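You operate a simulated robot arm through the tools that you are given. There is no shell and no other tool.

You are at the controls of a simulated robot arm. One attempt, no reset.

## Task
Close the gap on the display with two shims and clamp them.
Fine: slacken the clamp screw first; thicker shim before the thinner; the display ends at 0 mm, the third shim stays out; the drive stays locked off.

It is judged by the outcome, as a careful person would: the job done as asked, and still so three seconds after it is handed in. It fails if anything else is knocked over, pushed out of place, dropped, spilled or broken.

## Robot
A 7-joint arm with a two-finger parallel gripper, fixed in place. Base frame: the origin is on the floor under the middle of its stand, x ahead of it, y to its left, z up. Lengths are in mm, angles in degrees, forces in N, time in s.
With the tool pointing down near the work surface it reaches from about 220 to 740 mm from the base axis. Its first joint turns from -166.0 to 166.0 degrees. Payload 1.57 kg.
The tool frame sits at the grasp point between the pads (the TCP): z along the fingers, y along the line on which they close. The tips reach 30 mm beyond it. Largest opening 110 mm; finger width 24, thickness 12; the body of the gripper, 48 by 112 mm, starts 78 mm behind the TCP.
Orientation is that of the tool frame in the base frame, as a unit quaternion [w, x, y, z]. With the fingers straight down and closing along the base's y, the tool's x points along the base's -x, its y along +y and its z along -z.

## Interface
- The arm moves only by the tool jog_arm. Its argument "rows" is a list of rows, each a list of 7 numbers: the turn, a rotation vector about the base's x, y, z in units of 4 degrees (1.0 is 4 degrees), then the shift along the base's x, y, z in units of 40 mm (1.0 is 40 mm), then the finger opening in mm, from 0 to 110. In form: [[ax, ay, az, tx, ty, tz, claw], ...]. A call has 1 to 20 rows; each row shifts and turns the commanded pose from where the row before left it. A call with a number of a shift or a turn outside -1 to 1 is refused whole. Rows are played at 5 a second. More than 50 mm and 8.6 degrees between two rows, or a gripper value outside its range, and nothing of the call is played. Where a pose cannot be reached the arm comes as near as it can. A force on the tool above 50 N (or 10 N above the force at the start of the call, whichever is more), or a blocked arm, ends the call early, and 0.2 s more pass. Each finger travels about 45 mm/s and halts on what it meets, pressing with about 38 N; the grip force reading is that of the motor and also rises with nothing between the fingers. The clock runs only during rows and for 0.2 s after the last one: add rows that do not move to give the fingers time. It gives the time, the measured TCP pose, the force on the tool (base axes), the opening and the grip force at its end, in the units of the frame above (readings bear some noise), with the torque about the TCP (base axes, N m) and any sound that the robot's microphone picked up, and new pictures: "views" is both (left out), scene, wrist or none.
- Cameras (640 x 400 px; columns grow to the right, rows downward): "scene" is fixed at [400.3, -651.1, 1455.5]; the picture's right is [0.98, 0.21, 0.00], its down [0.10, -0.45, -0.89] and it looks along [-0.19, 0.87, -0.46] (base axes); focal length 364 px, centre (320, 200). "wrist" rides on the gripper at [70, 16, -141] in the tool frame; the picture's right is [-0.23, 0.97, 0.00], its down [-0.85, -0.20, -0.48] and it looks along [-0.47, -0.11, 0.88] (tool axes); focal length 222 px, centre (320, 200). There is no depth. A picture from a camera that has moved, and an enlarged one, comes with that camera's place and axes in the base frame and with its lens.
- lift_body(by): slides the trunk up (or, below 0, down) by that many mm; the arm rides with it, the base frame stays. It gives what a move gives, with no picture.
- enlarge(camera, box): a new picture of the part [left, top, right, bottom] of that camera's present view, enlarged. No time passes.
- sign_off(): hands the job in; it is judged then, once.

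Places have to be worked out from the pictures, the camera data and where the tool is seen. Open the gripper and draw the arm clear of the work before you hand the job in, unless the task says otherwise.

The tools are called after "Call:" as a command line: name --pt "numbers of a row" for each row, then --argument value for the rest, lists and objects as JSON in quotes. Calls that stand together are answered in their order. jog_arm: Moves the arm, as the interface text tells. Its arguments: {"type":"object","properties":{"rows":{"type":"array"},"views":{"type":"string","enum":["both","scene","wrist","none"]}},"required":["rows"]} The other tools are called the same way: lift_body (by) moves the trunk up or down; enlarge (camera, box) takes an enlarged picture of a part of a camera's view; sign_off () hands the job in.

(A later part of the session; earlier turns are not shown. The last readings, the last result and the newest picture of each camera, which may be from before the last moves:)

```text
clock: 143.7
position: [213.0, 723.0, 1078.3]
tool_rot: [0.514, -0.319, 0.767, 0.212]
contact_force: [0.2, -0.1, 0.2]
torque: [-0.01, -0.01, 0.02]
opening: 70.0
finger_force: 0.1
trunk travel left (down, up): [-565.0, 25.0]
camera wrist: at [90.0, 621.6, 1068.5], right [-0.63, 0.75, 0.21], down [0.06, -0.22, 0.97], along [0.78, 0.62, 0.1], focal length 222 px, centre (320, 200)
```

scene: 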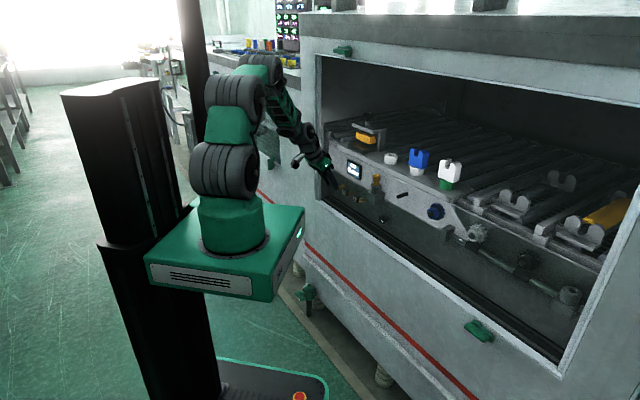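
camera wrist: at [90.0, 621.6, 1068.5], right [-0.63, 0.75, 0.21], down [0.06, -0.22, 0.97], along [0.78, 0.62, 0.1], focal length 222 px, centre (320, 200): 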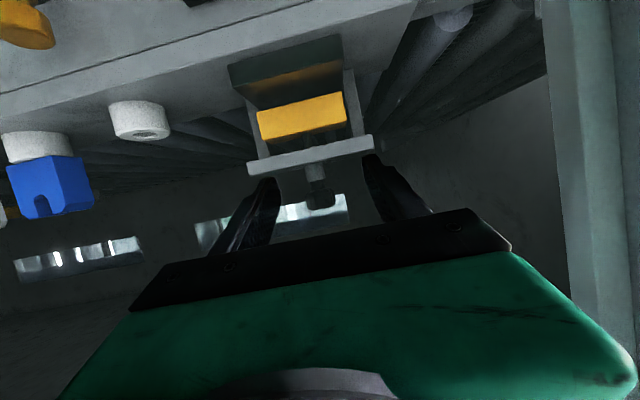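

Call:
jog_arm --pt "0 0 0 0.1 -0.1 0.5 70" --pt "0 0 0 0.44 0.4 0 70" --pt "0 0 0 0.44 0.41 0 70" --pt "0 0 0 0.44 0.41 0 70" --pt "0 0 0 0.44 0.41 0 70" --pt "0 0 0 0 0 0 50" --pt "0 0 0 0 0 0 20" --pt "0 0 0 0 0 0 20" --pt "0 0 1 0 0 0 20" --pt "0 0 1 0 0 0 20" --pt "0 0 1 0 0 0 20" --pt "0 0 1 0 0 0 20" --pt "0 0 1 0 0 0 20" --pt "0 0 1 0 0 0 20" --pt "0 0 1 0 0 0 20" --pt "0 0 1 0 0 0 20" --pt "0 0 1 0 0 0 20" --pt "0 0 1 0 0 0 20" --pt "0 0 1 0 0 0 20" --pt "0 0 1 0 0 0 20" --views "wrist"

Call:
jog_arm --pt "0 0 1 0 0 0 20" --pt "0 0 1 0 0 0 20" --pt "0 0 1 0 0 0 20" --pt "0 0 1 0 0 0 20" --pt "0 0 1 0 0 0 20" --pt "0 0 1 0 0 0 20" --pt "0 0 1 0 0 0 20" --pt "0 0 1 0 0 0 20" --pt "0 0 0 0 0 0 20" --views "both"

```text
clock: 147.9
position: [288.3, 785.0, 1096.9]
tool_rot: [-0.383, 0.603, -0.571, -0.403]
contact_force: [2.5, 4.2, -0.1]
torque: [0.34, 0.67, -0.67]
opening: 33.6
finger_force: 41.4
trunk travel left (down, up): [-565.0, 25.0]
camera wrist: at [280.2, 625.9, 1087.7], right [-0.98, 0.03, 0.21], down [0.2, -0.1, 0.97], along [0.05, 0.99, 0.09], focal length 222 px, centre (320, 200)
```

wrist: 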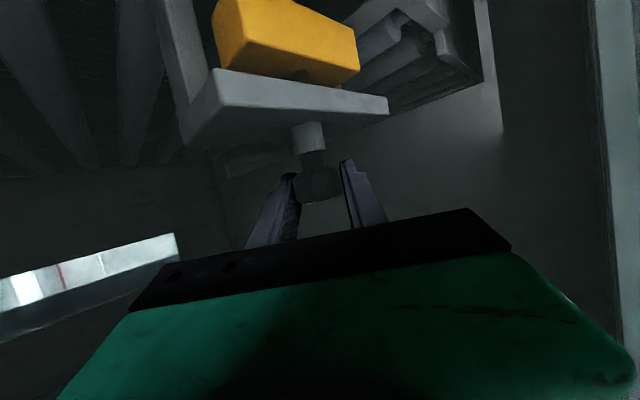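

```text
clock: 149.6
position: [289.2, 753.4, 1091.0]
tool_rot: [-0.287, 0.715, -0.423, -0.477]
contact_force: [44.2, 15.5, 0.0]
torque: [0.0, -0.06, -1.42]
opening: 61.0
finger_force: 23.5
out of reach, approached as far as the arm can: row 6, 7, 8
trunk travel left (down, up): [-565.0, 25.0]
stopped in row 8: the force on the tool passed its limit at 53 N (the readings are from after the stop); the commanded pose is now the measured one
camera wrist: at [349.7, 605.8, 1079.9], right [-0.9, -0.39, 0.2], down [0.23, -0.01, 0.97], along [-0.38, 0.92, 0.1], focal length 222 px, centre (320, 200)
```

scene: 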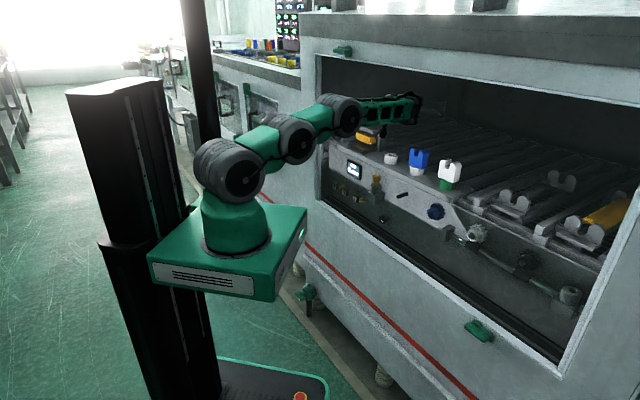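
wrist: 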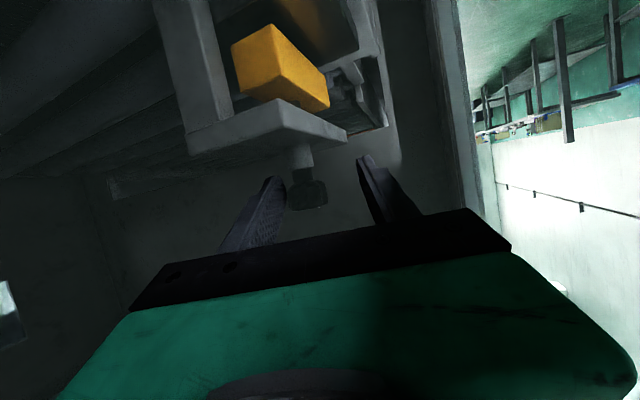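

The last part of the swing went out of reach and the fingers slid off the knob, with one finger now leaning on it. I'll open right away and ease back along the tool axis.

Call:
jog_arm --pt "0 0 0 0 0 0 75" --pt "0 0 0 0 0 0 85" --pt "0 0 0 0.25 -0.45 0 85" --pt "0 0 0 0.25 -0.45 0 85" --views "both"

Call:
enlarge --camera "scene" --box '[335, 95, 425, 165]'

```text
clock: 150.6
position: [295.3, 712.9, 1092.4]
tool_rot: [-0.282, 0.719, -0.416, -0.48]
contact_force: [0.1, -0.6, -0.7]
torque: [-0.02, -0.01, 0.0]
opening: 84.9
finger_force: 0.0
trunk travel left (down, up): [-565.0, 25.0]
camera wrist: at [358.5, 567.0, 1081.5], right [-0.89, -0.41, 0.2], down [0.23, -0.01, 0.97], along [-0.4, 0.91, 0.1], focal length 222 px, centre (320, 200)
```

scene: 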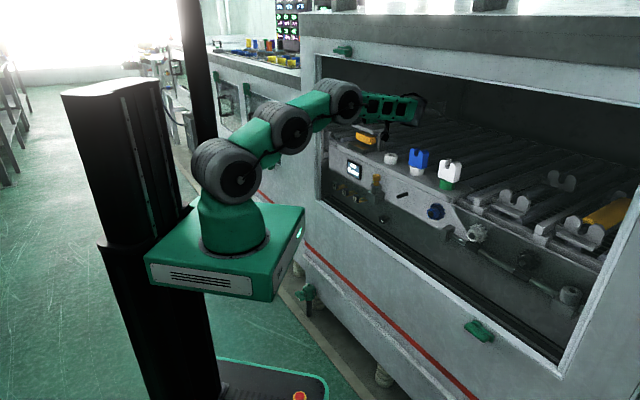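
wrist: 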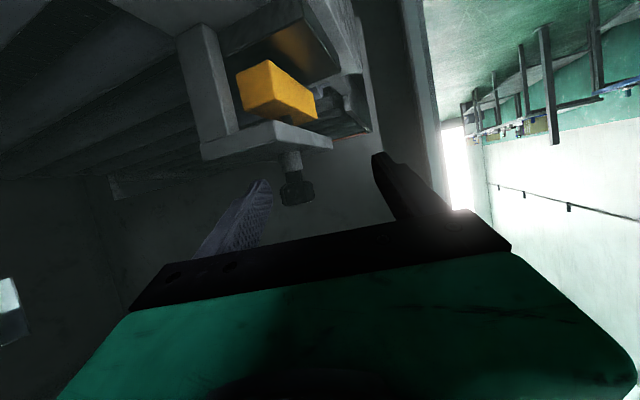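

```text
5.71 times, centred on (380, 130) of scene
camera zoom: at [400.3, -651.1, 1455.5], right [0.98, 0.21, 0.0], down [0.1, -0.45, -0.89], along [-0.19, 0.87, -0.46], focal length 2081 px, centre (-23, 600)
```

zoom: 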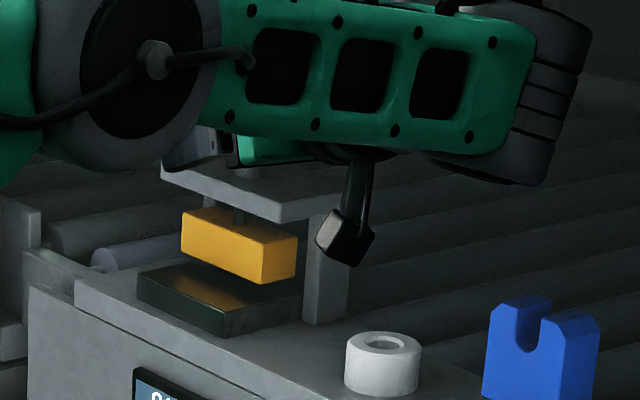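

Everything is still in place. I'll swing back to square while moving to the pre-grasp point, then take another stroke limited to 60°.

Call:
jog_arm --pt "0 0 -1 -0.083 0.025 0.008 80" --pt "0 0 -1 -0.083 0.025 0.008 70" --pt "0 0 -1 -0.083 0.025 0.008 70" --pt "0 0 -1 -0.083 0.025 0.008 70" --pt "0 0 -1 -0.083 0.025 0.008 70" --pt "0 0 -1 -0.083 0.025 0.008 70" --pt "0 0 -1 -0.083 0.025 0.008 70" --pt "0 0 -1 -0.083 0.025 0.008 70" --pt "0 0 -1 -0.083 0.025 0.008 70" --pt "0 0 -1 -0.083 0.025 0.008 70" --pt "0 0 -1 -0.083 0.025 0.008 70" --pt "0 0 -1 -0.083 0.025 0.008 70" --pt "0 0 -1 -0.083 0.025 0.008 70" --pt "0 0 -1 -0.083 0.025 0.008 70" --pt "0 0 -1 -0.083 0.025 0.008 70" --pt "0 0 -1 -0.083 0.025 0.008 70" --pt "0 0 -1 -0.083 0.025 0.008 70" --pt "0 0 -1 -0.083 0.025 0.008 70" --pt "0 0 0 0 0 0 70" --views "both"

Call:
enlarge --camera "scene" --box '[345, 105, 385, 155]'

Call:
enlarge --camera "wrist" --box '[240, 60, 440, 220]'

```text
clock: 154.6
position: [237.2, 732.6, 1097.5]
tool_rot: [0.51, -0.338, 0.76, 0.222]
contact_force: [0.3, 0.1, -1.2]
torque: [0.01, -0.02, -0.02]
opening: 69.9
finger_force: 0.1
trunk travel left (down, up): [-565.0, 25.0]
camera wrist: at [118.8, 624.6, 1087.6], right [-0.66, 0.72, 0.2], down [0.06, -0.22, 0.97], along [0.75, 0.66, 0.1], focal length 222 px, centre (320, 200)
```

scene: 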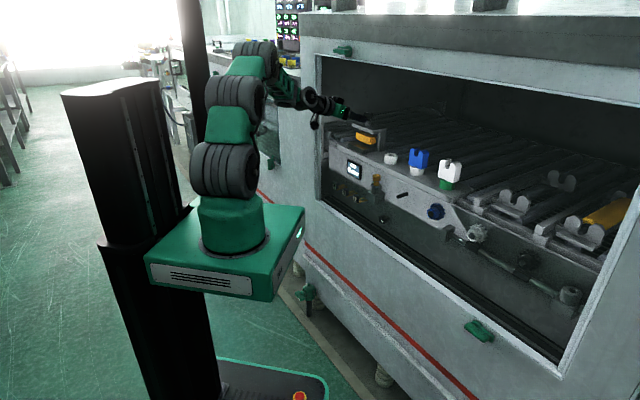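
wrist: 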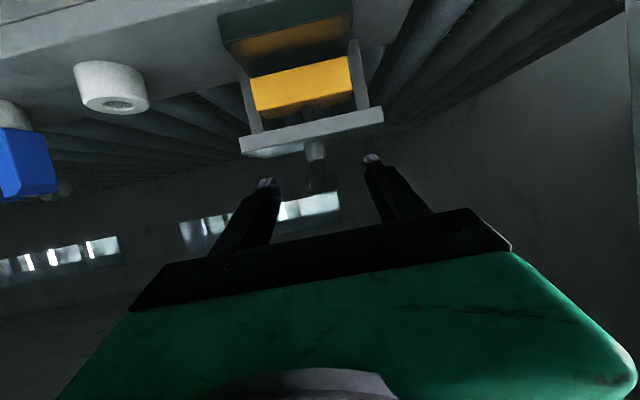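

```text
8.00 times, centred on (365, 130) of scene
camera zoom: at [400.3, -651.1, 1455.5], right [0.98, 0.21, 0.0], down [0.1, -0.45, -0.89], along [-0.19, 0.87, -0.46], focal length 2913 px, centre (-40, 760)
```

zoom: 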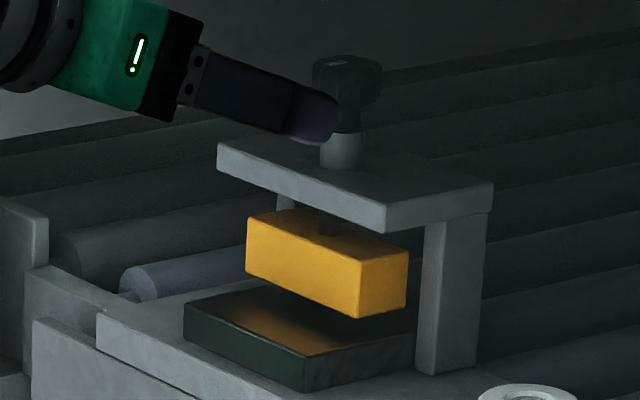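

```text
2.50 times, centred on (340, 140) of wrist
camera zoom: at [118.8, 624.6, 1087.6], right [-0.66, 0.72, 0.2], down [0.06, -0.22, 0.97], along [0.75, 0.66, 0.1], focal length 555 px, centre (270, 350)
```

zoom: 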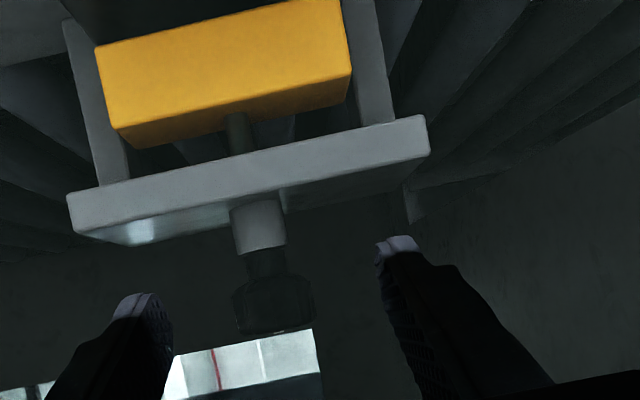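

Call:
enlarge --camera "scene" --box '[358, 108, 378, 124]'

Call:
enlarge --camera "scene" --box '[335, 150, 405, 215]'

```text
16.00 times, centred on (368, 116) of scene
camera zoom: at [400.3, -651.1, 1455.5], right [0.98, 0.21, 0.0], down [0.1, -0.45, -0.89], along [-0.19, 0.87, -0.46], focal length 5827 px, centre (-448, 1544)
```

zoom: 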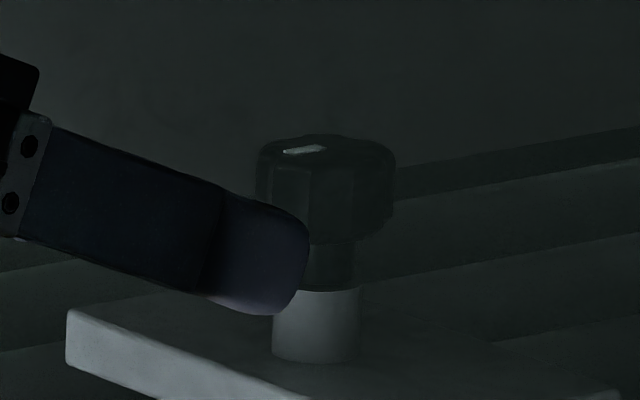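

```text
6.15 times, centred on (370, 182) of scene
camera zoom: at [400.3, -651.1, 1455.5], right [0.98, 0.21, 0.0], down [0.1, -0.45, -0.89], along [-0.19, 0.87, -0.46], focal length 2241 px, centre (12, 308)
```

zoom: 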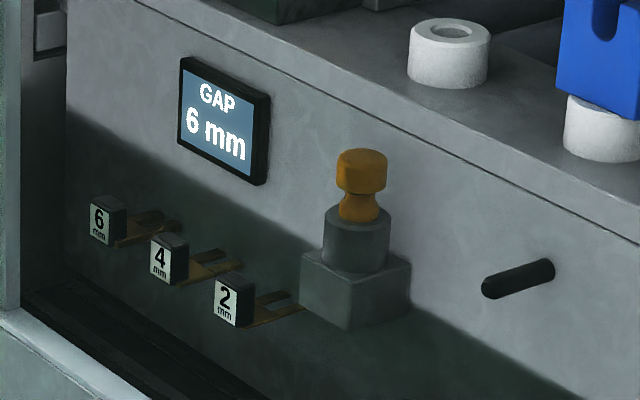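

The slip let the screw turn back somewhat. I'll re-grip and take several full strokes, keeping each one within reach.

Call:
jog_arm --pt "0 0 -0.6 0.4275 0.43 0 70" --pt "0 0 0 0.4275 0.43 0 70" --pt "0 0 0 0.4275 0.43 0 70" --pt "0 0 0 0 0 0 40" --pt "0 0 0 0 0 0 20" --pt "0 0 0 0 0 0 20" --pt "0 0 1 0 0 0 20" --pt "0 0 1 0 0 0 20" --pt "0 0 1 0 0 0 20" --pt "0 0 1 0 0 0 20" --pt "0 0 1 0 0 0 20" --pt "0 0 1 0 0 0 20" --pt "0 0 1 0 0 0 20" --pt "0 0 1 0 0 0 20" --pt "0 0 1 0 0 0 20" --pt "0 0 1 0 0 0 20" --pt "0 0 1 0 0 0 20" --pt "0 0 1 0 0 0 20" --pt "0 0 1 0 0 0 20" --pt "0 0 1 0 0 0 20" --views "wrist"

Call:
jog_arm --pt "0 0 0 0 0 0 50" --pt "0 0 0 0 0 0.02 70" --pt "0 0 -1 0 0 0 70" --pt "0 0 -1 0 0 0 70" --pt "0 0 -1 0 0 0 70" --pt "0 0 -1 0 0 0 70" --pt "0 0 -1 0 0 0 70" --pt "0 0 -1 0 0 0 70" --pt "0 0 -1 0 0 0 70" --pt "0 0 -1 0 0 0 70" --pt "0 0 -1 0 0 0 70" --pt "0 0 -1 0 0 0 70" --pt "0 0 -1 0 0 0 70" --pt "0 0 -1 0 0 0 70" --pt "0 0 -1 0 0 0 70" --pt "0 0 -1 0 0 0 70" --pt "0 0 -1 0 0 0 70" --pt "0 0 0 0 0 0 40" --pt "0 0 0 0 0 0 20" --pt "0 0 0 0 0 0 20" --views "none"

Call:
jog_arm --pt "0 0 1 0 0 0 20" --pt "0 0 1 0 0 0 20" --pt "0 0 1 0 0 0 20" --pt "0 0 1 0 0 0 20" --pt "0 0 1 0 0 0 20" --pt "0 0 1 0 0 0 20" --pt "0 0 1 0 0 0 20" --pt "0 0 1 0 0 0 20" --pt "0 0 1 0 0 0 20" --pt "0 0 1 0 0 0 20" --pt "0 0 1 0 0 0 20" --pt "0 0 1 0 0 0 20" --pt "0 0 1 0 0 0 20" --pt "0 0 1 0 0 0 20" --pt "0 0 1 0 0 0 20" --pt "0 0 0 0 0 0 20" --views "wrist"

```text
clock: 158.8
position: [289.6, 782.8, 1097.8]
tool_rot: [-0.355, 0.644, -0.525, -0.429]
contact_force: [4.6, -10.2, -0.8]
torque: [0.04, 1.1, 0.02]
opening: 33.3
finger_force: 41.3
trunk travel left (down, up): [-565.0, 25.0]
camera wrist: at [303.3, 623.5, 1087.3], right [-0.97, -0.11, 0.2], down [0.21, -0.08, 0.97], along [-0.09, 0.99, 0.1], focal length 222 px, centre (320, 200)
```

wrist: 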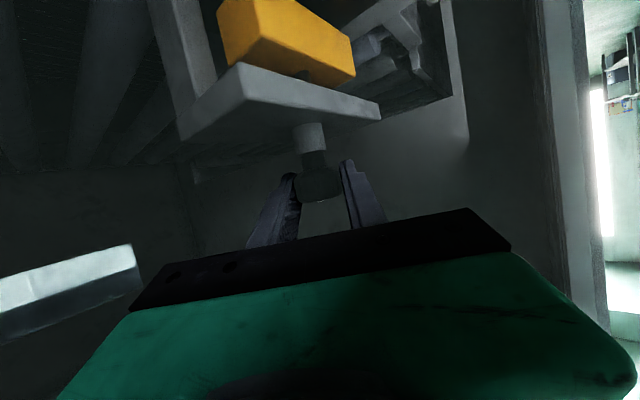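

```text
clock: 162.9
position: [288.6, 783.2, 1097.1]
tool_rot: [0.522, -0.295, 0.777, 0.194]
contact_force: [0.7, 0.0, -0.7]
torque: [0.24, 0.1, 0.01]
opening: 33.6
finger_force: 19.4
trunk travel left (down, up): [-565.0, 25.0]
```

```text
clock: 166.3
position: [288.6, 784.0, 1098.8]
tool_rot: [-0.355, 0.644, -0.525, -0.428]
contact_force: [-1.5, -1.2, -1.1]
torque: [0.07, 0.33, 0.01]
opening: 34.0
finger_force: 24.8
trunk travel left (down, up): [-565.0, 25.0]
camera wrist: at [303.2, 624.8, 1088.3], right [-0.97, -0.11, 0.2], down [0.21, -0.08, 0.97], along [-0.09, 0.99, 0.1], focal length 222 px, centre (320, 200)
```

wrist: 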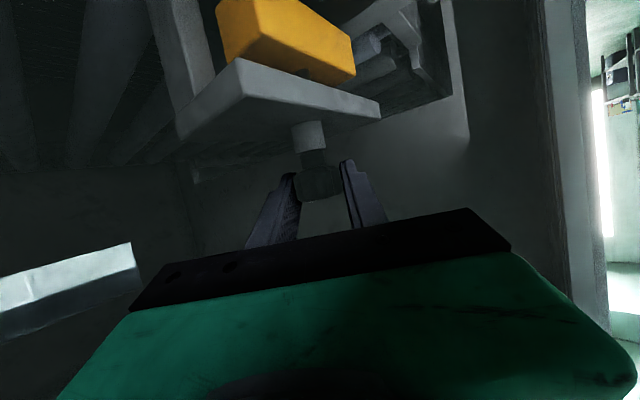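

Call:
jog_arm --pt "0 0 0 0 0 0 50" --pt "0 0 0 0 0 0.02 70" --pt "0 0 -1 0 0 0 70" --pt "0 0 -1 0 0 0 70" --pt "0 0 -1 0 0 0 70" --pt "0 0 -1 0 0 0 70" --pt "0 0 -1 0 0 0 70" --pt "0 0 -1 0 0 0 70" --pt "0 0 -1 0 0 0 70" --pt "0 0 -1 0 0 0 70" --pt "0 0 -1 0 0 0 70" --pt "0 0 -1 0 0 0 70" --pt "0 0 -1 0 0 0 70" --pt "0 0 -1 0 0 0 70" --pt "0 0 -1 0 0 0 70" --pt "0 0 -1 0 0 0 70" --pt "0 0 -1 0 0 0 70" --pt "0 0 0 0 0 0 40" --pt "0 0 0 0 0 0 20" --pt "0 0 0 0 0 0 20" --views "none"

Call:
jog_arm --pt "0 0 1 0 0 0 20" --pt "0 0 1 0 0 0 20" --pt "0 0 1 0 0 0 20" --pt "0 0 1 0 0 0 20" --pt "0 0 1 0 0 0 20" --pt "0 0 1 0 0 0 20" --pt "0 0 1 0 0 0 20" --pt "0 0 1 0 0 0 20" --pt "0 0 1 0 0 0 20" --pt "0 0 1 0 0 0 20" --pt "0 0 1 0 0 0 20" --pt "0 0 1 0 0 0 20" --pt "0 0 1 0 0 0 20" --pt "0 0 1 0 0 0 20" --pt "0 0 1 0 0 0 20" --pt "0 0 0 0 0 0 20" --views "none"

Call:
jog_arm --pt "0 0 0 0 0 0 50" --pt "0 0 0 0 0 0.02 70" --pt "0 0 -1 0 0 0 70" --pt "0 0 -1 0 0 0 70" --pt "0 0 -1 0 0 0 70" --pt "0 0 -1 0 0 0 70" --pt "0 0 -1 0 0 0 70" --pt "0 0 -1 0 0 0 70" --pt "0 0 -1 0 0 0 70" --pt "0 0 -1 0 0 0 70" --pt "0 0 -1 0 0 0 70" --pt "0 0 -1 0 0 0 70" --pt "0 0 -1 0 0 0 70" --pt "0 0 -1 0 0 0 70" --pt "0 0 -1 0 0 0 70" --pt "0 0 -1 0 0 0 70" --pt "0 0 -1 0 0 0 70" --pt "0 0 0 0 0 0 70" --views "both"

Call:
enlarge --camera "wrist" --box '[180, 0, 420, 220]'

Call:
enlarge --camera "scene" --box '[345, 105, 385, 155]'

```text
clock: 170.6
position: [288.5, 782.1, 1098.9]
tool_rot: [0.522, -0.294, 0.777, 0.193]
contact_force: [0.5, -0.9, 0.5]
torque: [0.18, 0.14, -0.03]
opening: 33.6
finger_force: 18.9
trunk travel left (down, up): [-565.0, 25.0]
```

```text
clock: 173.9
position: [288.0, 782.8, 1100.4]
tool_rot: [-0.355, 0.644, -0.525, -0.429]
contact_force: [0.8, 0.0, 0.4]
torque: [0.23, 0.77, -0.2]
opening: 33.5
finger_force: 41.5
trunk travel left (down, up): [-565.0, 25.0]
```

```text
clock: 177.8
position: [287.6, 784.1, 1099.1]
tool_rot: [0.522, -0.294, 0.777, 0.193]
contact_force: [-0.3, 0.5, 0.1]
torque: [0.02, 0.03, 0.01]
opening: 70.4
finger_force: 0.0
trunk travel left (down, up): [-565.0, 25.0]
camera wrist: at [159.1, 690.2, 1089.2], right [-0.58, 0.79, 0.2], down [0.04, -0.22, 0.97], along [0.81, 0.57, 0.1], focal length 222 px, centre (320, 200)
```

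scene: 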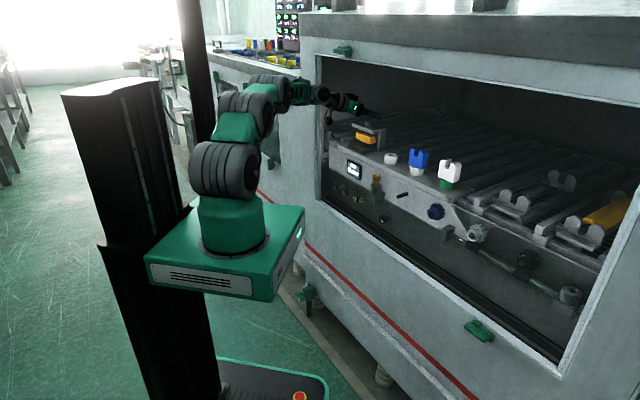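
wrist: 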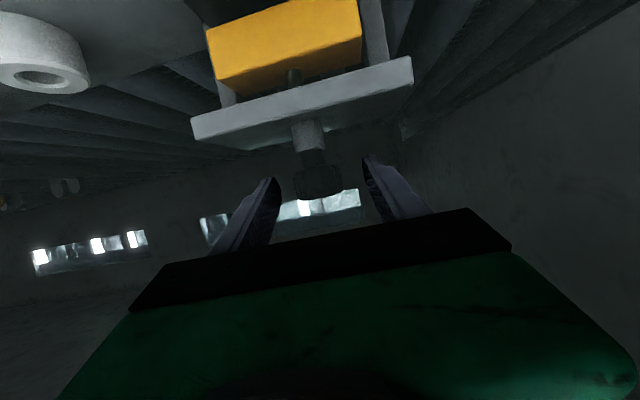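

```text
1.82 times, centred on (300, 110) of wrist
camera zoom: at [159.1, 690.2, 1089.2], right [-0.58, 0.79, 0.2], down [0.04, -0.22, 0.97], along [0.81, 0.57, 0.1], focal length 404 px, centre (356, 364)
```

zoom: 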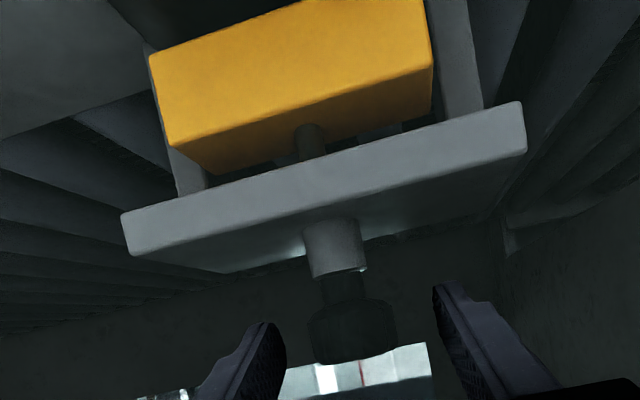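

```text
8.00 times, centred on (365, 130) of scene
camera zoom: at [400.3, -651.1, 1455.5], right [0.98, 0.21, 0.0], down [0.1, -0.45, -0.89], along [-0.19, 0.87, -0.46], focal length 2913 px, centre (-40, 760)
```

zoom: 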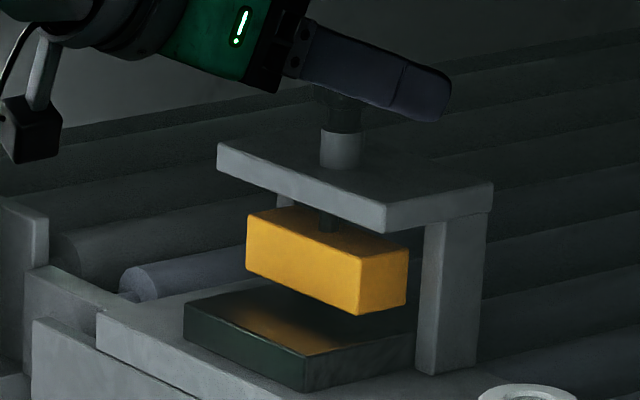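

The jaw is back at its highest so far (~6.6 mm up). I'll return to the "4" with the level full-pad grip, now that the screw is well slackened.

Call:
jog_arm --pt "0 0 0.5 -0.6 -0.6 0 70" --pt "0 0 0.5 -0.6 -0.6 0 70" --pt "0 0 0 -0.6 -0.6 0.1 70" --pt "0 0 0 -0.5 -0.7 0.2 70" --pt "0 0 0 -0.3 -0.7 0.2 60" --pt "0 0 0 -0.1 -0.5 0.1 45" --pt "0 0 0 0 0 0 45" --views "none"

Call:
lift_body --by -190

```text
clock: 179.3
position: [180.4, 636.6, 1122.9]
tool_rot: [0.515, -0.322, 0.766, 0.211]
contact_force: [-0.4, 0.0, -0.1]
torque: [0.0, -0.01, -0.06]
opening: 45.2
finger_force: 0.1
trunk travel left (down, up): [-565.0, 25.0]
```

```text
clock: 181.4
position: [180.9, 636.3, 932.6]
tool_rot: [0.515, -0.321, 0.766, 0.211]
contact_force: [-0.9, -0.4, 0.3]
torque: [0.0, 0.0, 0.0]
opening: 45.0
finger_force: 0.1
trunk travel left (down, up): [-375.0, 215.0]
```

Call:
jog_arm --pt "0.663 -0.663 0 0 0 -0.53 45" --pt "0.663 -0.663 0 0 0 -0.53 45" --pt "0.663 -0.663 0 0 0 -0.53 45" --pt "0.663 -0.663 0 0 0 -0.53 45" --pt "0.663 -0.663 0 0 0 -0.53 45" --pt "0.663 -0.663 0 0 0 -0.53 45" --pt "0 0 0 0 0 0 45" --views "both"

Call:
enlarge --camera "wrist" --box '[240, 90, 400, 210]'

```text
clock: 183.0
position: [180.1, 635.3, 805.7]
tool_rot: [0.655, -0.273, 0.651, 0.268]
contact_force: [0.1, -0.1, 0.3]
torque: [0.0, 0.01, -0.03]
opening: 44.9
finger_force: 0.0
trunk travel left (down, up): [-375.0, 215.0]
camera wrist: at [67.8, 545.1, 736.3], right [-0.69, 0.69, 0.22], down [-0.2, -0.48, 0.86], along [0.69, 0.55, 0.47], focal length 222 px, centre (320, 200)
```

scene: 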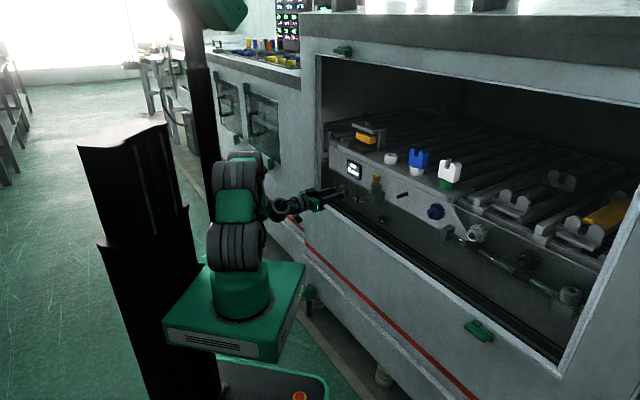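
wrist: 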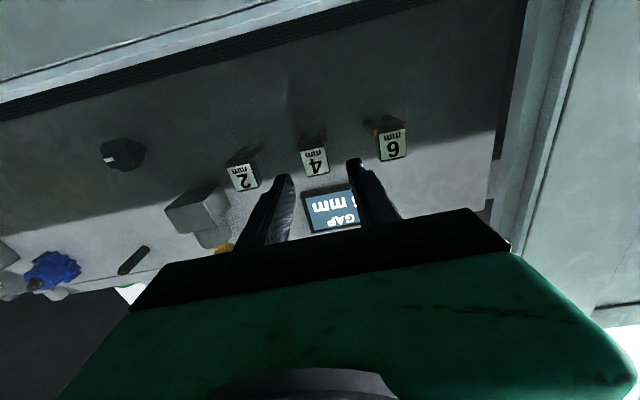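

```text
3.33 times, centred on (320, 150) of wrist
camera zoom: at [67.8, 545.1, 736.3], right [-0.69, 0.69, 0.22], down [-0.2, -0.48, 0.86], along [0.69, 0.55, 0.47], focal length 740 px, centre (320, 367)
```

zoom: 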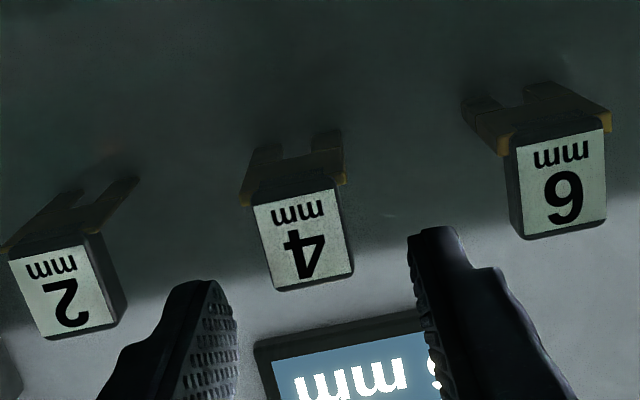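

Call:
jog_arm --pt "0 0 0 0.276 0.241 -0.016 45" --pt "0 0 0 0.276 0.241 -0.016 45" --pt "0 0 0 0.276 0.241 -0.016 45" --pt "0 0 0 0.276 0.241 -0.016 45" --pt "0 0 0 0 0 0 45" --pt "0 0 0 0 0 0 25" --pt "0 0 0 0 0 0 5" --pt "0 0 0 0 0 0 5" --pt "0 0 0 0 0 0 5" --views "wrist"

Call:
jog_arm --pt "0 0 0 -0.08 -0.06 0 5" --views "none"

Call:
jog_arm --pt "0 0 0 -0.05 -0.04 0 5" --views "wrist"

Call:
enlarge --camera "wrist" --box '[240, 90, 400, 210]'

```text
clock: 185.0
position: [223.8, 676.8, 804.2]
tool_rot: [0.654, -0.273, 0.652, 0.27]
contact_force: [-6.3, 6.7, -0.6]
torque: [0.32, 0.59, 0.04]
opening: 23.6
finger_force: 35.7
trunk travel left (down, up): [-375.0, 215.0]
camera wrist: at [111.9, 584.5, 734.3], right [-0.69, 0.69, 0.22], down [-0.2, -0.48, 0.86], along [0.69, 0.55, 0.47], focal length 222 px, centre (320, 200)
```

wrist: 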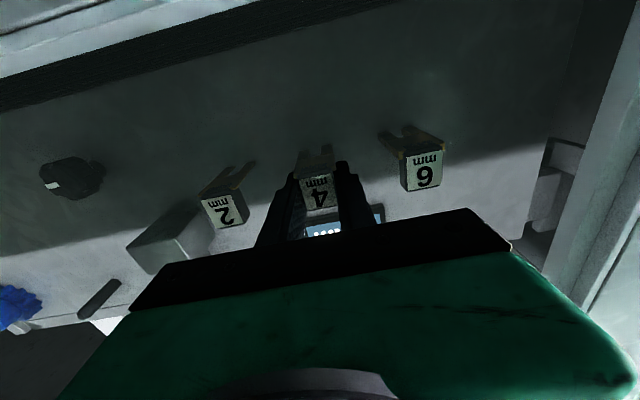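

```text
clock: 185.4
position: [222.5, 674.7, 803.9]
tool_rot: [0.654, -0.273, 0.652, 0.27]
contact_force: [11.0, 33.4, -0.9]
torque: [0.33, 0.28, -0.07]
opening: 23.6
finger_force: 36.2
trunk travel left (down, up): [-375.0, 215.0]
```

```text
clock: 185.8
position: [220.6, 672.2, 803.7]
tool_rot: [0.655, -0.272, 0.652, 0.269]
contact_force: [15.1, 29.4, 2.7]
torque: [0.48, 0.52, -0.03]
opening: 23.8
finger_force: 35.4
trunk travel left (down, up): [-375.0, 215.0]
camera wrist: at [108.7, 581.9, 734.2], right [-0.69, 0.69, 0.22], down [-0.2, -0.48, 0.86], along [0.69, 0.55, 0.47], focal length 222 px, centre (320, 200)
```

wrist: 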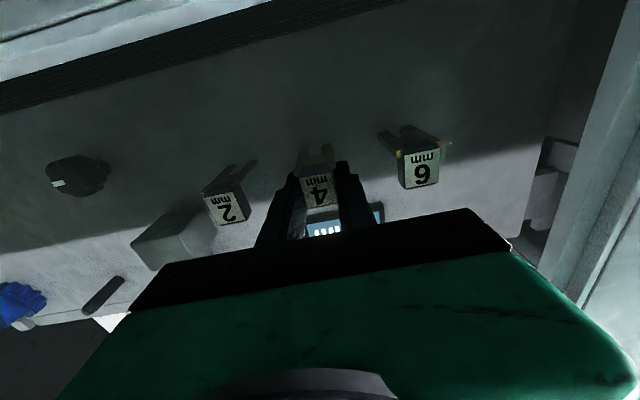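

```text
3.33 times, centred on (320, 150) of wrist
camera zoom: at [108.7, 581.9, 734.2], right [-0.69, 0.69, 0.22], down [-0.2, -0.48, 0.86], along [0.69, 0.55, 0.47], focal length 740 px, centre (320, 367)
```

zoom: 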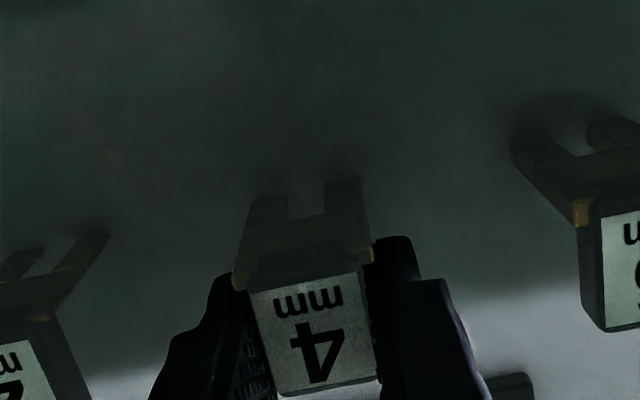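

Still locked. To learn whether this is particular to the "4" or applies to the whole rack, I'll test the "2" shim with just a couple of millimetres of pull.

Call:
jog_arm --pt "0 0 0 0.08 0.06 0 30" --pt "0 0 0 0 0 0 45" --pt "0 0 0 -0.35 -0.35 0 45" --pt "0 0 0 -0.35 -0.35 0 45" --pt "0 0 0 -0.3 -0.3 0 45" --pt "0 0 0 0.4 -0.4 0 45" --pt "0 0 0 0.4 -0.4 0 45" --pt "0 0 0 0.4 -0.4 0 45" --pt "0 0 0 0 0 0 45" --views "wrist"

Call:
enlarge --camera "wrist" --box '[240, 90, 400, 210]'

```text
clock: 187.8
position: [230.0, 583.4, 803.4]
tool_rot: [0.655, -0.273, 0.652, 0.268]
contact_force: [-0.5, 0.3, 1.2]
torque: [-0.01, 0.0, 0.02]
opening: 45.1
finger_force: 0.1
trunk travel left (down, up): [-375.0, 215.0]
camera wrist: at [118.4, 493.1, 735.0], right [-0.69, 0.69, 0.22], down [-0.2, -0.48, 0.86], along [0.69, 0.55, 0.47], focal length 222 px, centre (320, 200)
```

wrist: 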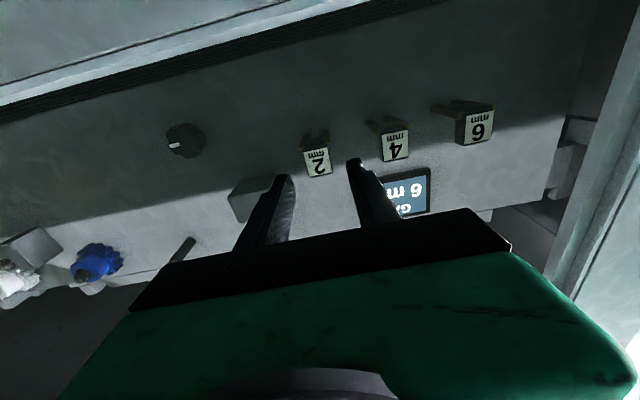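

```text
3.33 times, centred on (320, 150) of wrist
camera zoom: at [118.4, 493.1, 735.0], right [-0.69, 0.69, 0.22], down [-0.2, -0.48, 0.86], along [0.69, 0.55, 0.47], focal length 740 px, centre (320, 367)
```

zoom: 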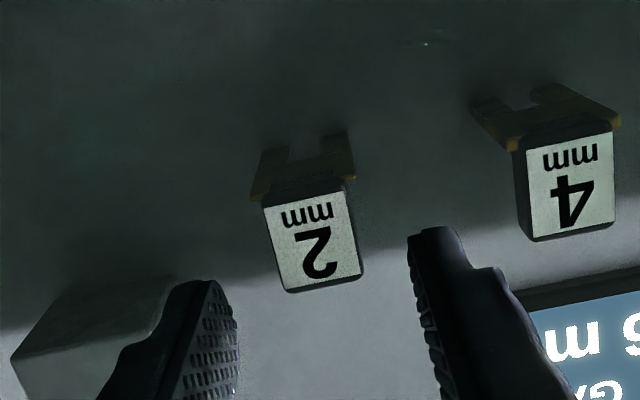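

Call:
jog_arm --pt "0 0 0 0.265 0.247 0 45" --pt "0 0 0 0.265 0.247 0 45" --pt "0 0 0 0.265 0.247 0 45" --pt "0 0 0 0.265 0.247 0 45" --pt "0 0 0 0 0 0 45" --pt "0 0 0 0 0 0 25" --pt "0 0 0 0 0 0 5" --pt "0 0 0 0 0 0 5" --pt "0 0 0 0 0 0 5" --views "wrist"

Call:
jog_arm --pt "0 0 0 -0.05 -0.04 0 5" --views "none"

Call:
jog_arm --pt "0 0 0 -0.04 -0.03 0 5" --views "none"

```text
clock: 189.8
position: [271.8, 625.4, 803.8]
tool_rot: [0.654, -0.274, 0.651, 0.269]
contact_force: [1.1, -0.2, -0.4]
torque: [0.42, 0.3, -0.02]
opening: 23.6
finger_force: 35.8
trunk travel left (down, up): [-375.0, 215.0]
camera wrist: at [160.6, 534.5, 734.7], right [-0.69, 0.69, 0.22], down [-0.2, -0.48, 0.86], along [0.69, 0.55, 0.47], focal length 222 px, centre (320, 200)
```

wrist: 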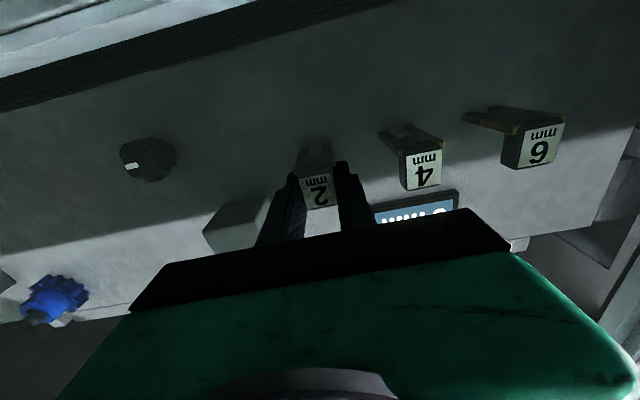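

```text
clock: 190.2
position: [270.9, 626.8, 804.4]
tool_rot: [0.655, -0.272, 0.652, 0.268]
contact_force: [16.8, 15.6, -0.4]
torque: [0.68, 0.02, 0.03]
opening: 23.6
finger_force: 35.8
trunk travel left (down, up): [-375.0, 215.0]
```

```text
clock: 190.6
position: [269.5, 624.1, 803.1]
tool_rot: [0.654, -0.273, 0.652, 0.269]
contact_force: [24.0, 18.1, 3.5]
torque: [0.42, 0.41, -0.05]
opening: 23.7
finger_force: 36.0
trunk travel left (down, up): [-375.0, 215.0]
```

The "2" is held just as hard, so it's the whole rack. While still pulling at 30 N, I'll use the fixed scene camera at high zoom to see whether the shim yields at all under load.

Call:
enlarge --camera "scene" --box '[350, 192, 364, 203]'

Call:
jog_arm --pt "0 0 0 0.09 0.07 0 5" --pt "0 0 0 0.02 0.02 0 5" --pt "0 0 0 0 0 0 5" --views "scene"

Call:
enlarge --camera "scene" --box '[350, 192, 364, 203]'

```text
16.00 times, centred on (357, 198) of scene
camera zoom: at [400.3, -651.1, 1455.5], right [0.98, 0.21, 0.0], down [0.1, -0.45, -0.89], along [-0.19, 0.87, -0.46], focal length 5827 px, centre (-272, 240)
```

zoom: 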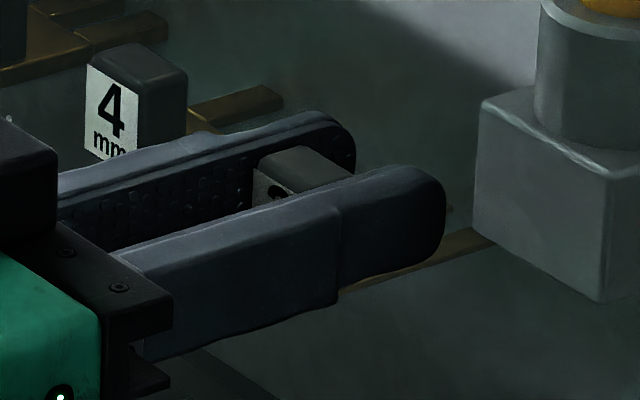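

```text
clock: 191.4
position: [270.4, 625.6, 804.7]
tool_rot: [0.655, -0.274, 0.651, 0.269]
contact_force: [-15.7, -11.1, 3.9]
torque: [0.29, 0.23, 0.02]
opening: 23.6
finger_force: 35.8
trunk travel left (down, up): [-375.0, 215.0]
```

scene: 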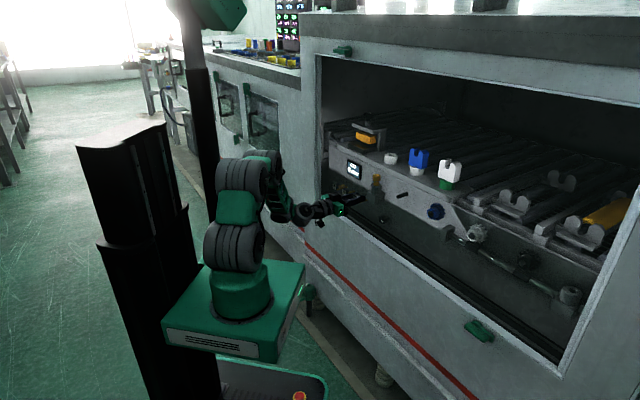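

```text
16.00 times, centred on (357, 198) of scene
camera zoom: at [400.3, -651.1, 1455.5], right [0.98, 0.21, 0.0], down [0.1, -0.45, -0.89], along [-0.19, 0.87, -0.46], focal length 5827 px, centre (-272, 240)
```

zoom: 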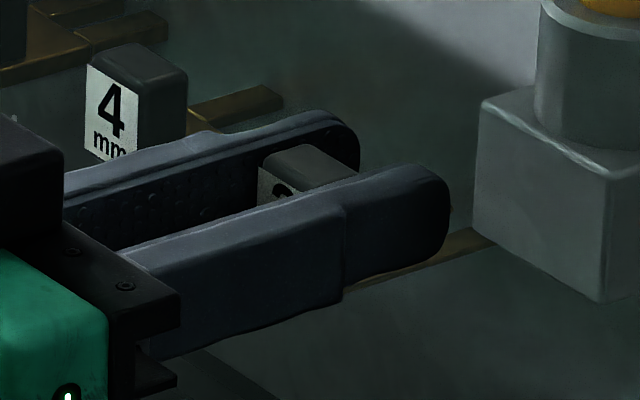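

The block shifted about 1.5 mm between push and pull, so it isn't completely rigid. I'll pull again, hold it, and see whether it creeps.

Call:
jog_arm --pt "0 0 0 -0.09 -0.07 0 5" --pt "0 0 0 -0.03 -0.025 0 5" --views "none"

Call:
enlarge --camera "scene" --box '[350, 192, 364, 203]'

Call:
jog_arm --pt "0 0 0 0 0 0 5" --pt "0 0 0 0 0 0 5" --pt "0 0 0 0 0 0 5" --pt "0 0 0 0 0 0 5" --pt "0 0 0 0 0 0 5" --pt "0 0 0 0 0 0 5" --pt "0 0 0 0 0 0 5" --pt "0 0 0 0 0 0 5" --pt "0 0 0 0 0 0 5" --pt "0 0 0 0 0 0 5" --views "none"

Call:
enlarge --camera "scene" --box '[350, 192, 364, 203]'

```text
clock: 192.0
position: [271.2, 624.0, 805.8]
tool_rot: [0.654, -0.273, 0.652, 0.27]
contact_force: [16.7, 27.4, 0.1]
torque: [0.4, 0.34, 0.03]
opening: 23.7
finger_force: 36.0
trunk travel left (down, up): [-375.0, 215.0]
```

```text
16.00 times, centred on (357, 198) of scene
camera zoom: at [400.3, -651.1, 1455.5], right [0.98, 0.21, 0.0], down [0.1, -0.45, -0.89], along [-0.19, 0.87, -0.46], focal length 5827 px, centre (-272, 240)
```

zoom: 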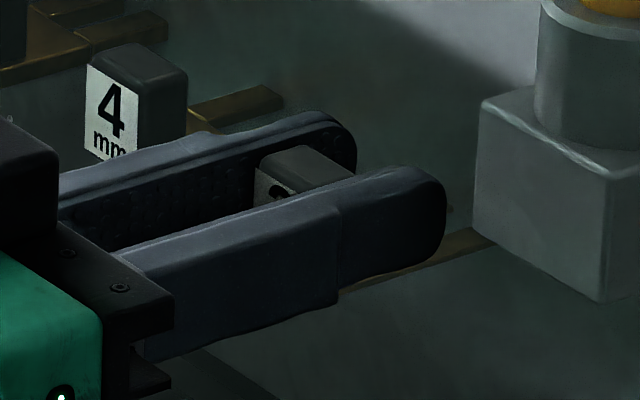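

```text
clock: 194.2
position: [268.7, 622.8, 803.6]
tool_rot: [0.655, -0.273, 0.652, 0.268]
contact_force: [19.4, 23.1, 11.5]
torque: [0.34, 0.16, -0.03]
opening: 23.8
finger_force: 35.5
trunk travel left (down, up): [-375.0, 215.0]
```

```text
16.00 times, centred on (357, 198) of scene
camera zoom: at [400.3, -651.1, 1455.5], right [0.98, 0.21, 0.0], down [0.1, -0.45, -0.89], along [-0.19, 0.87, -0.46], focal length 5827 px, centre (-272, 240)
```

zoom: 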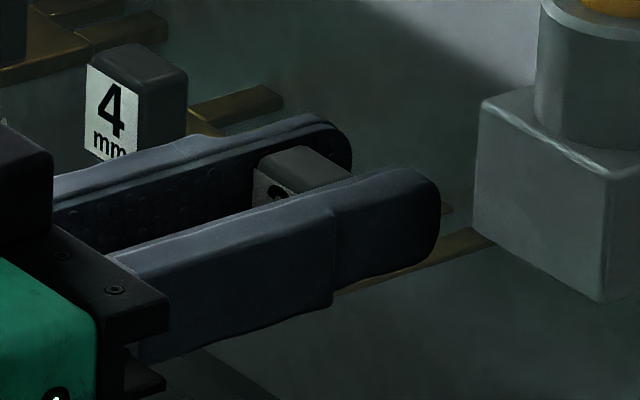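

The shim holds like a stiff spring and does not creep: it is locked in place, not friction-held. I'll release the "2" untouched and go back to unscrew the clamp much further, checking the jaw as I go.

Call:
jog_arm --pt "0 0 0 0.1 0.08 0 30" --pt "0 0 0 0 0 0 45" --pt "0 0 0 -0.35 -0.35 0 45" --pt "0 0 0 -0.35 -0.35 0 45" --pt "0 0 0 -0.3 -0.3 0 45" --pt "-0.663 0.663 0 -0.25 0.25 0.53 45" --pt "-0.663 0.663 0 -0.25 0.25 0.53 45" --pt "-0.663 0.663 0 -0.25 0.25 0.53 45" --pt "-0.663 0.663 0 -0.25 0.25 0.53 60" --pt "-0.663 0.663 0 -0.2 0.2 0.53 70" --pt "-0.663 0.663 0 -0.1 0.2 0.53 70" --pt "0 0 0 0 0 0 70" --views "wrist"

Call:
lift_body --by 190

```text
clock: 196.8
position: [180.6, 641.4, 931.7]
tool_rot: [0.514, -0.322, 0.766, 0.211]
contact_force: [-0.3, 0.2, 0.8]
torque: [-0.04, 0.0, -0.02]
opening: 70.0
finger_force: 0.0
trunk travel left (down, up): [-375.0, 215.0]
camera wrist: at [58.1, 539.1, 921.0], right [-0.63, 0.75, 0.2], down [0.06, -0.22, 0.97], along [0.77, 0.63, 0.1], focal length 222 px, centre (320, 200)
```

wrist: 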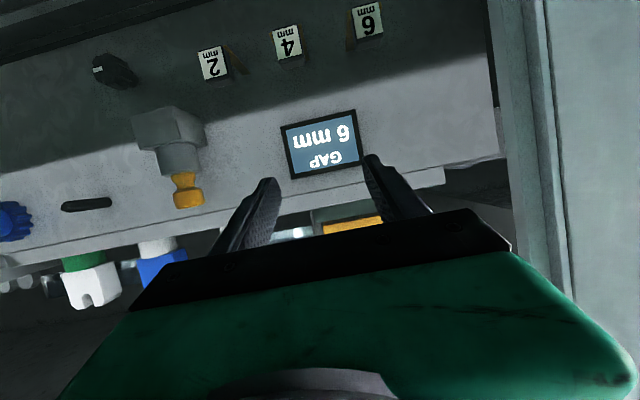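

```text
clock: 198.9
position: [181.2, 641.8, 1120.9]
tool_rot: [0.515, -0.322, 0.766, 0.211]
contact_force: [-0.6, 0.0, -0.3]
torque: [0.03, -0.01, -0.03]
opening: 70.3
finger_force: 0.1
trunk travel left (down, up): [-565.0, 25.0]
```

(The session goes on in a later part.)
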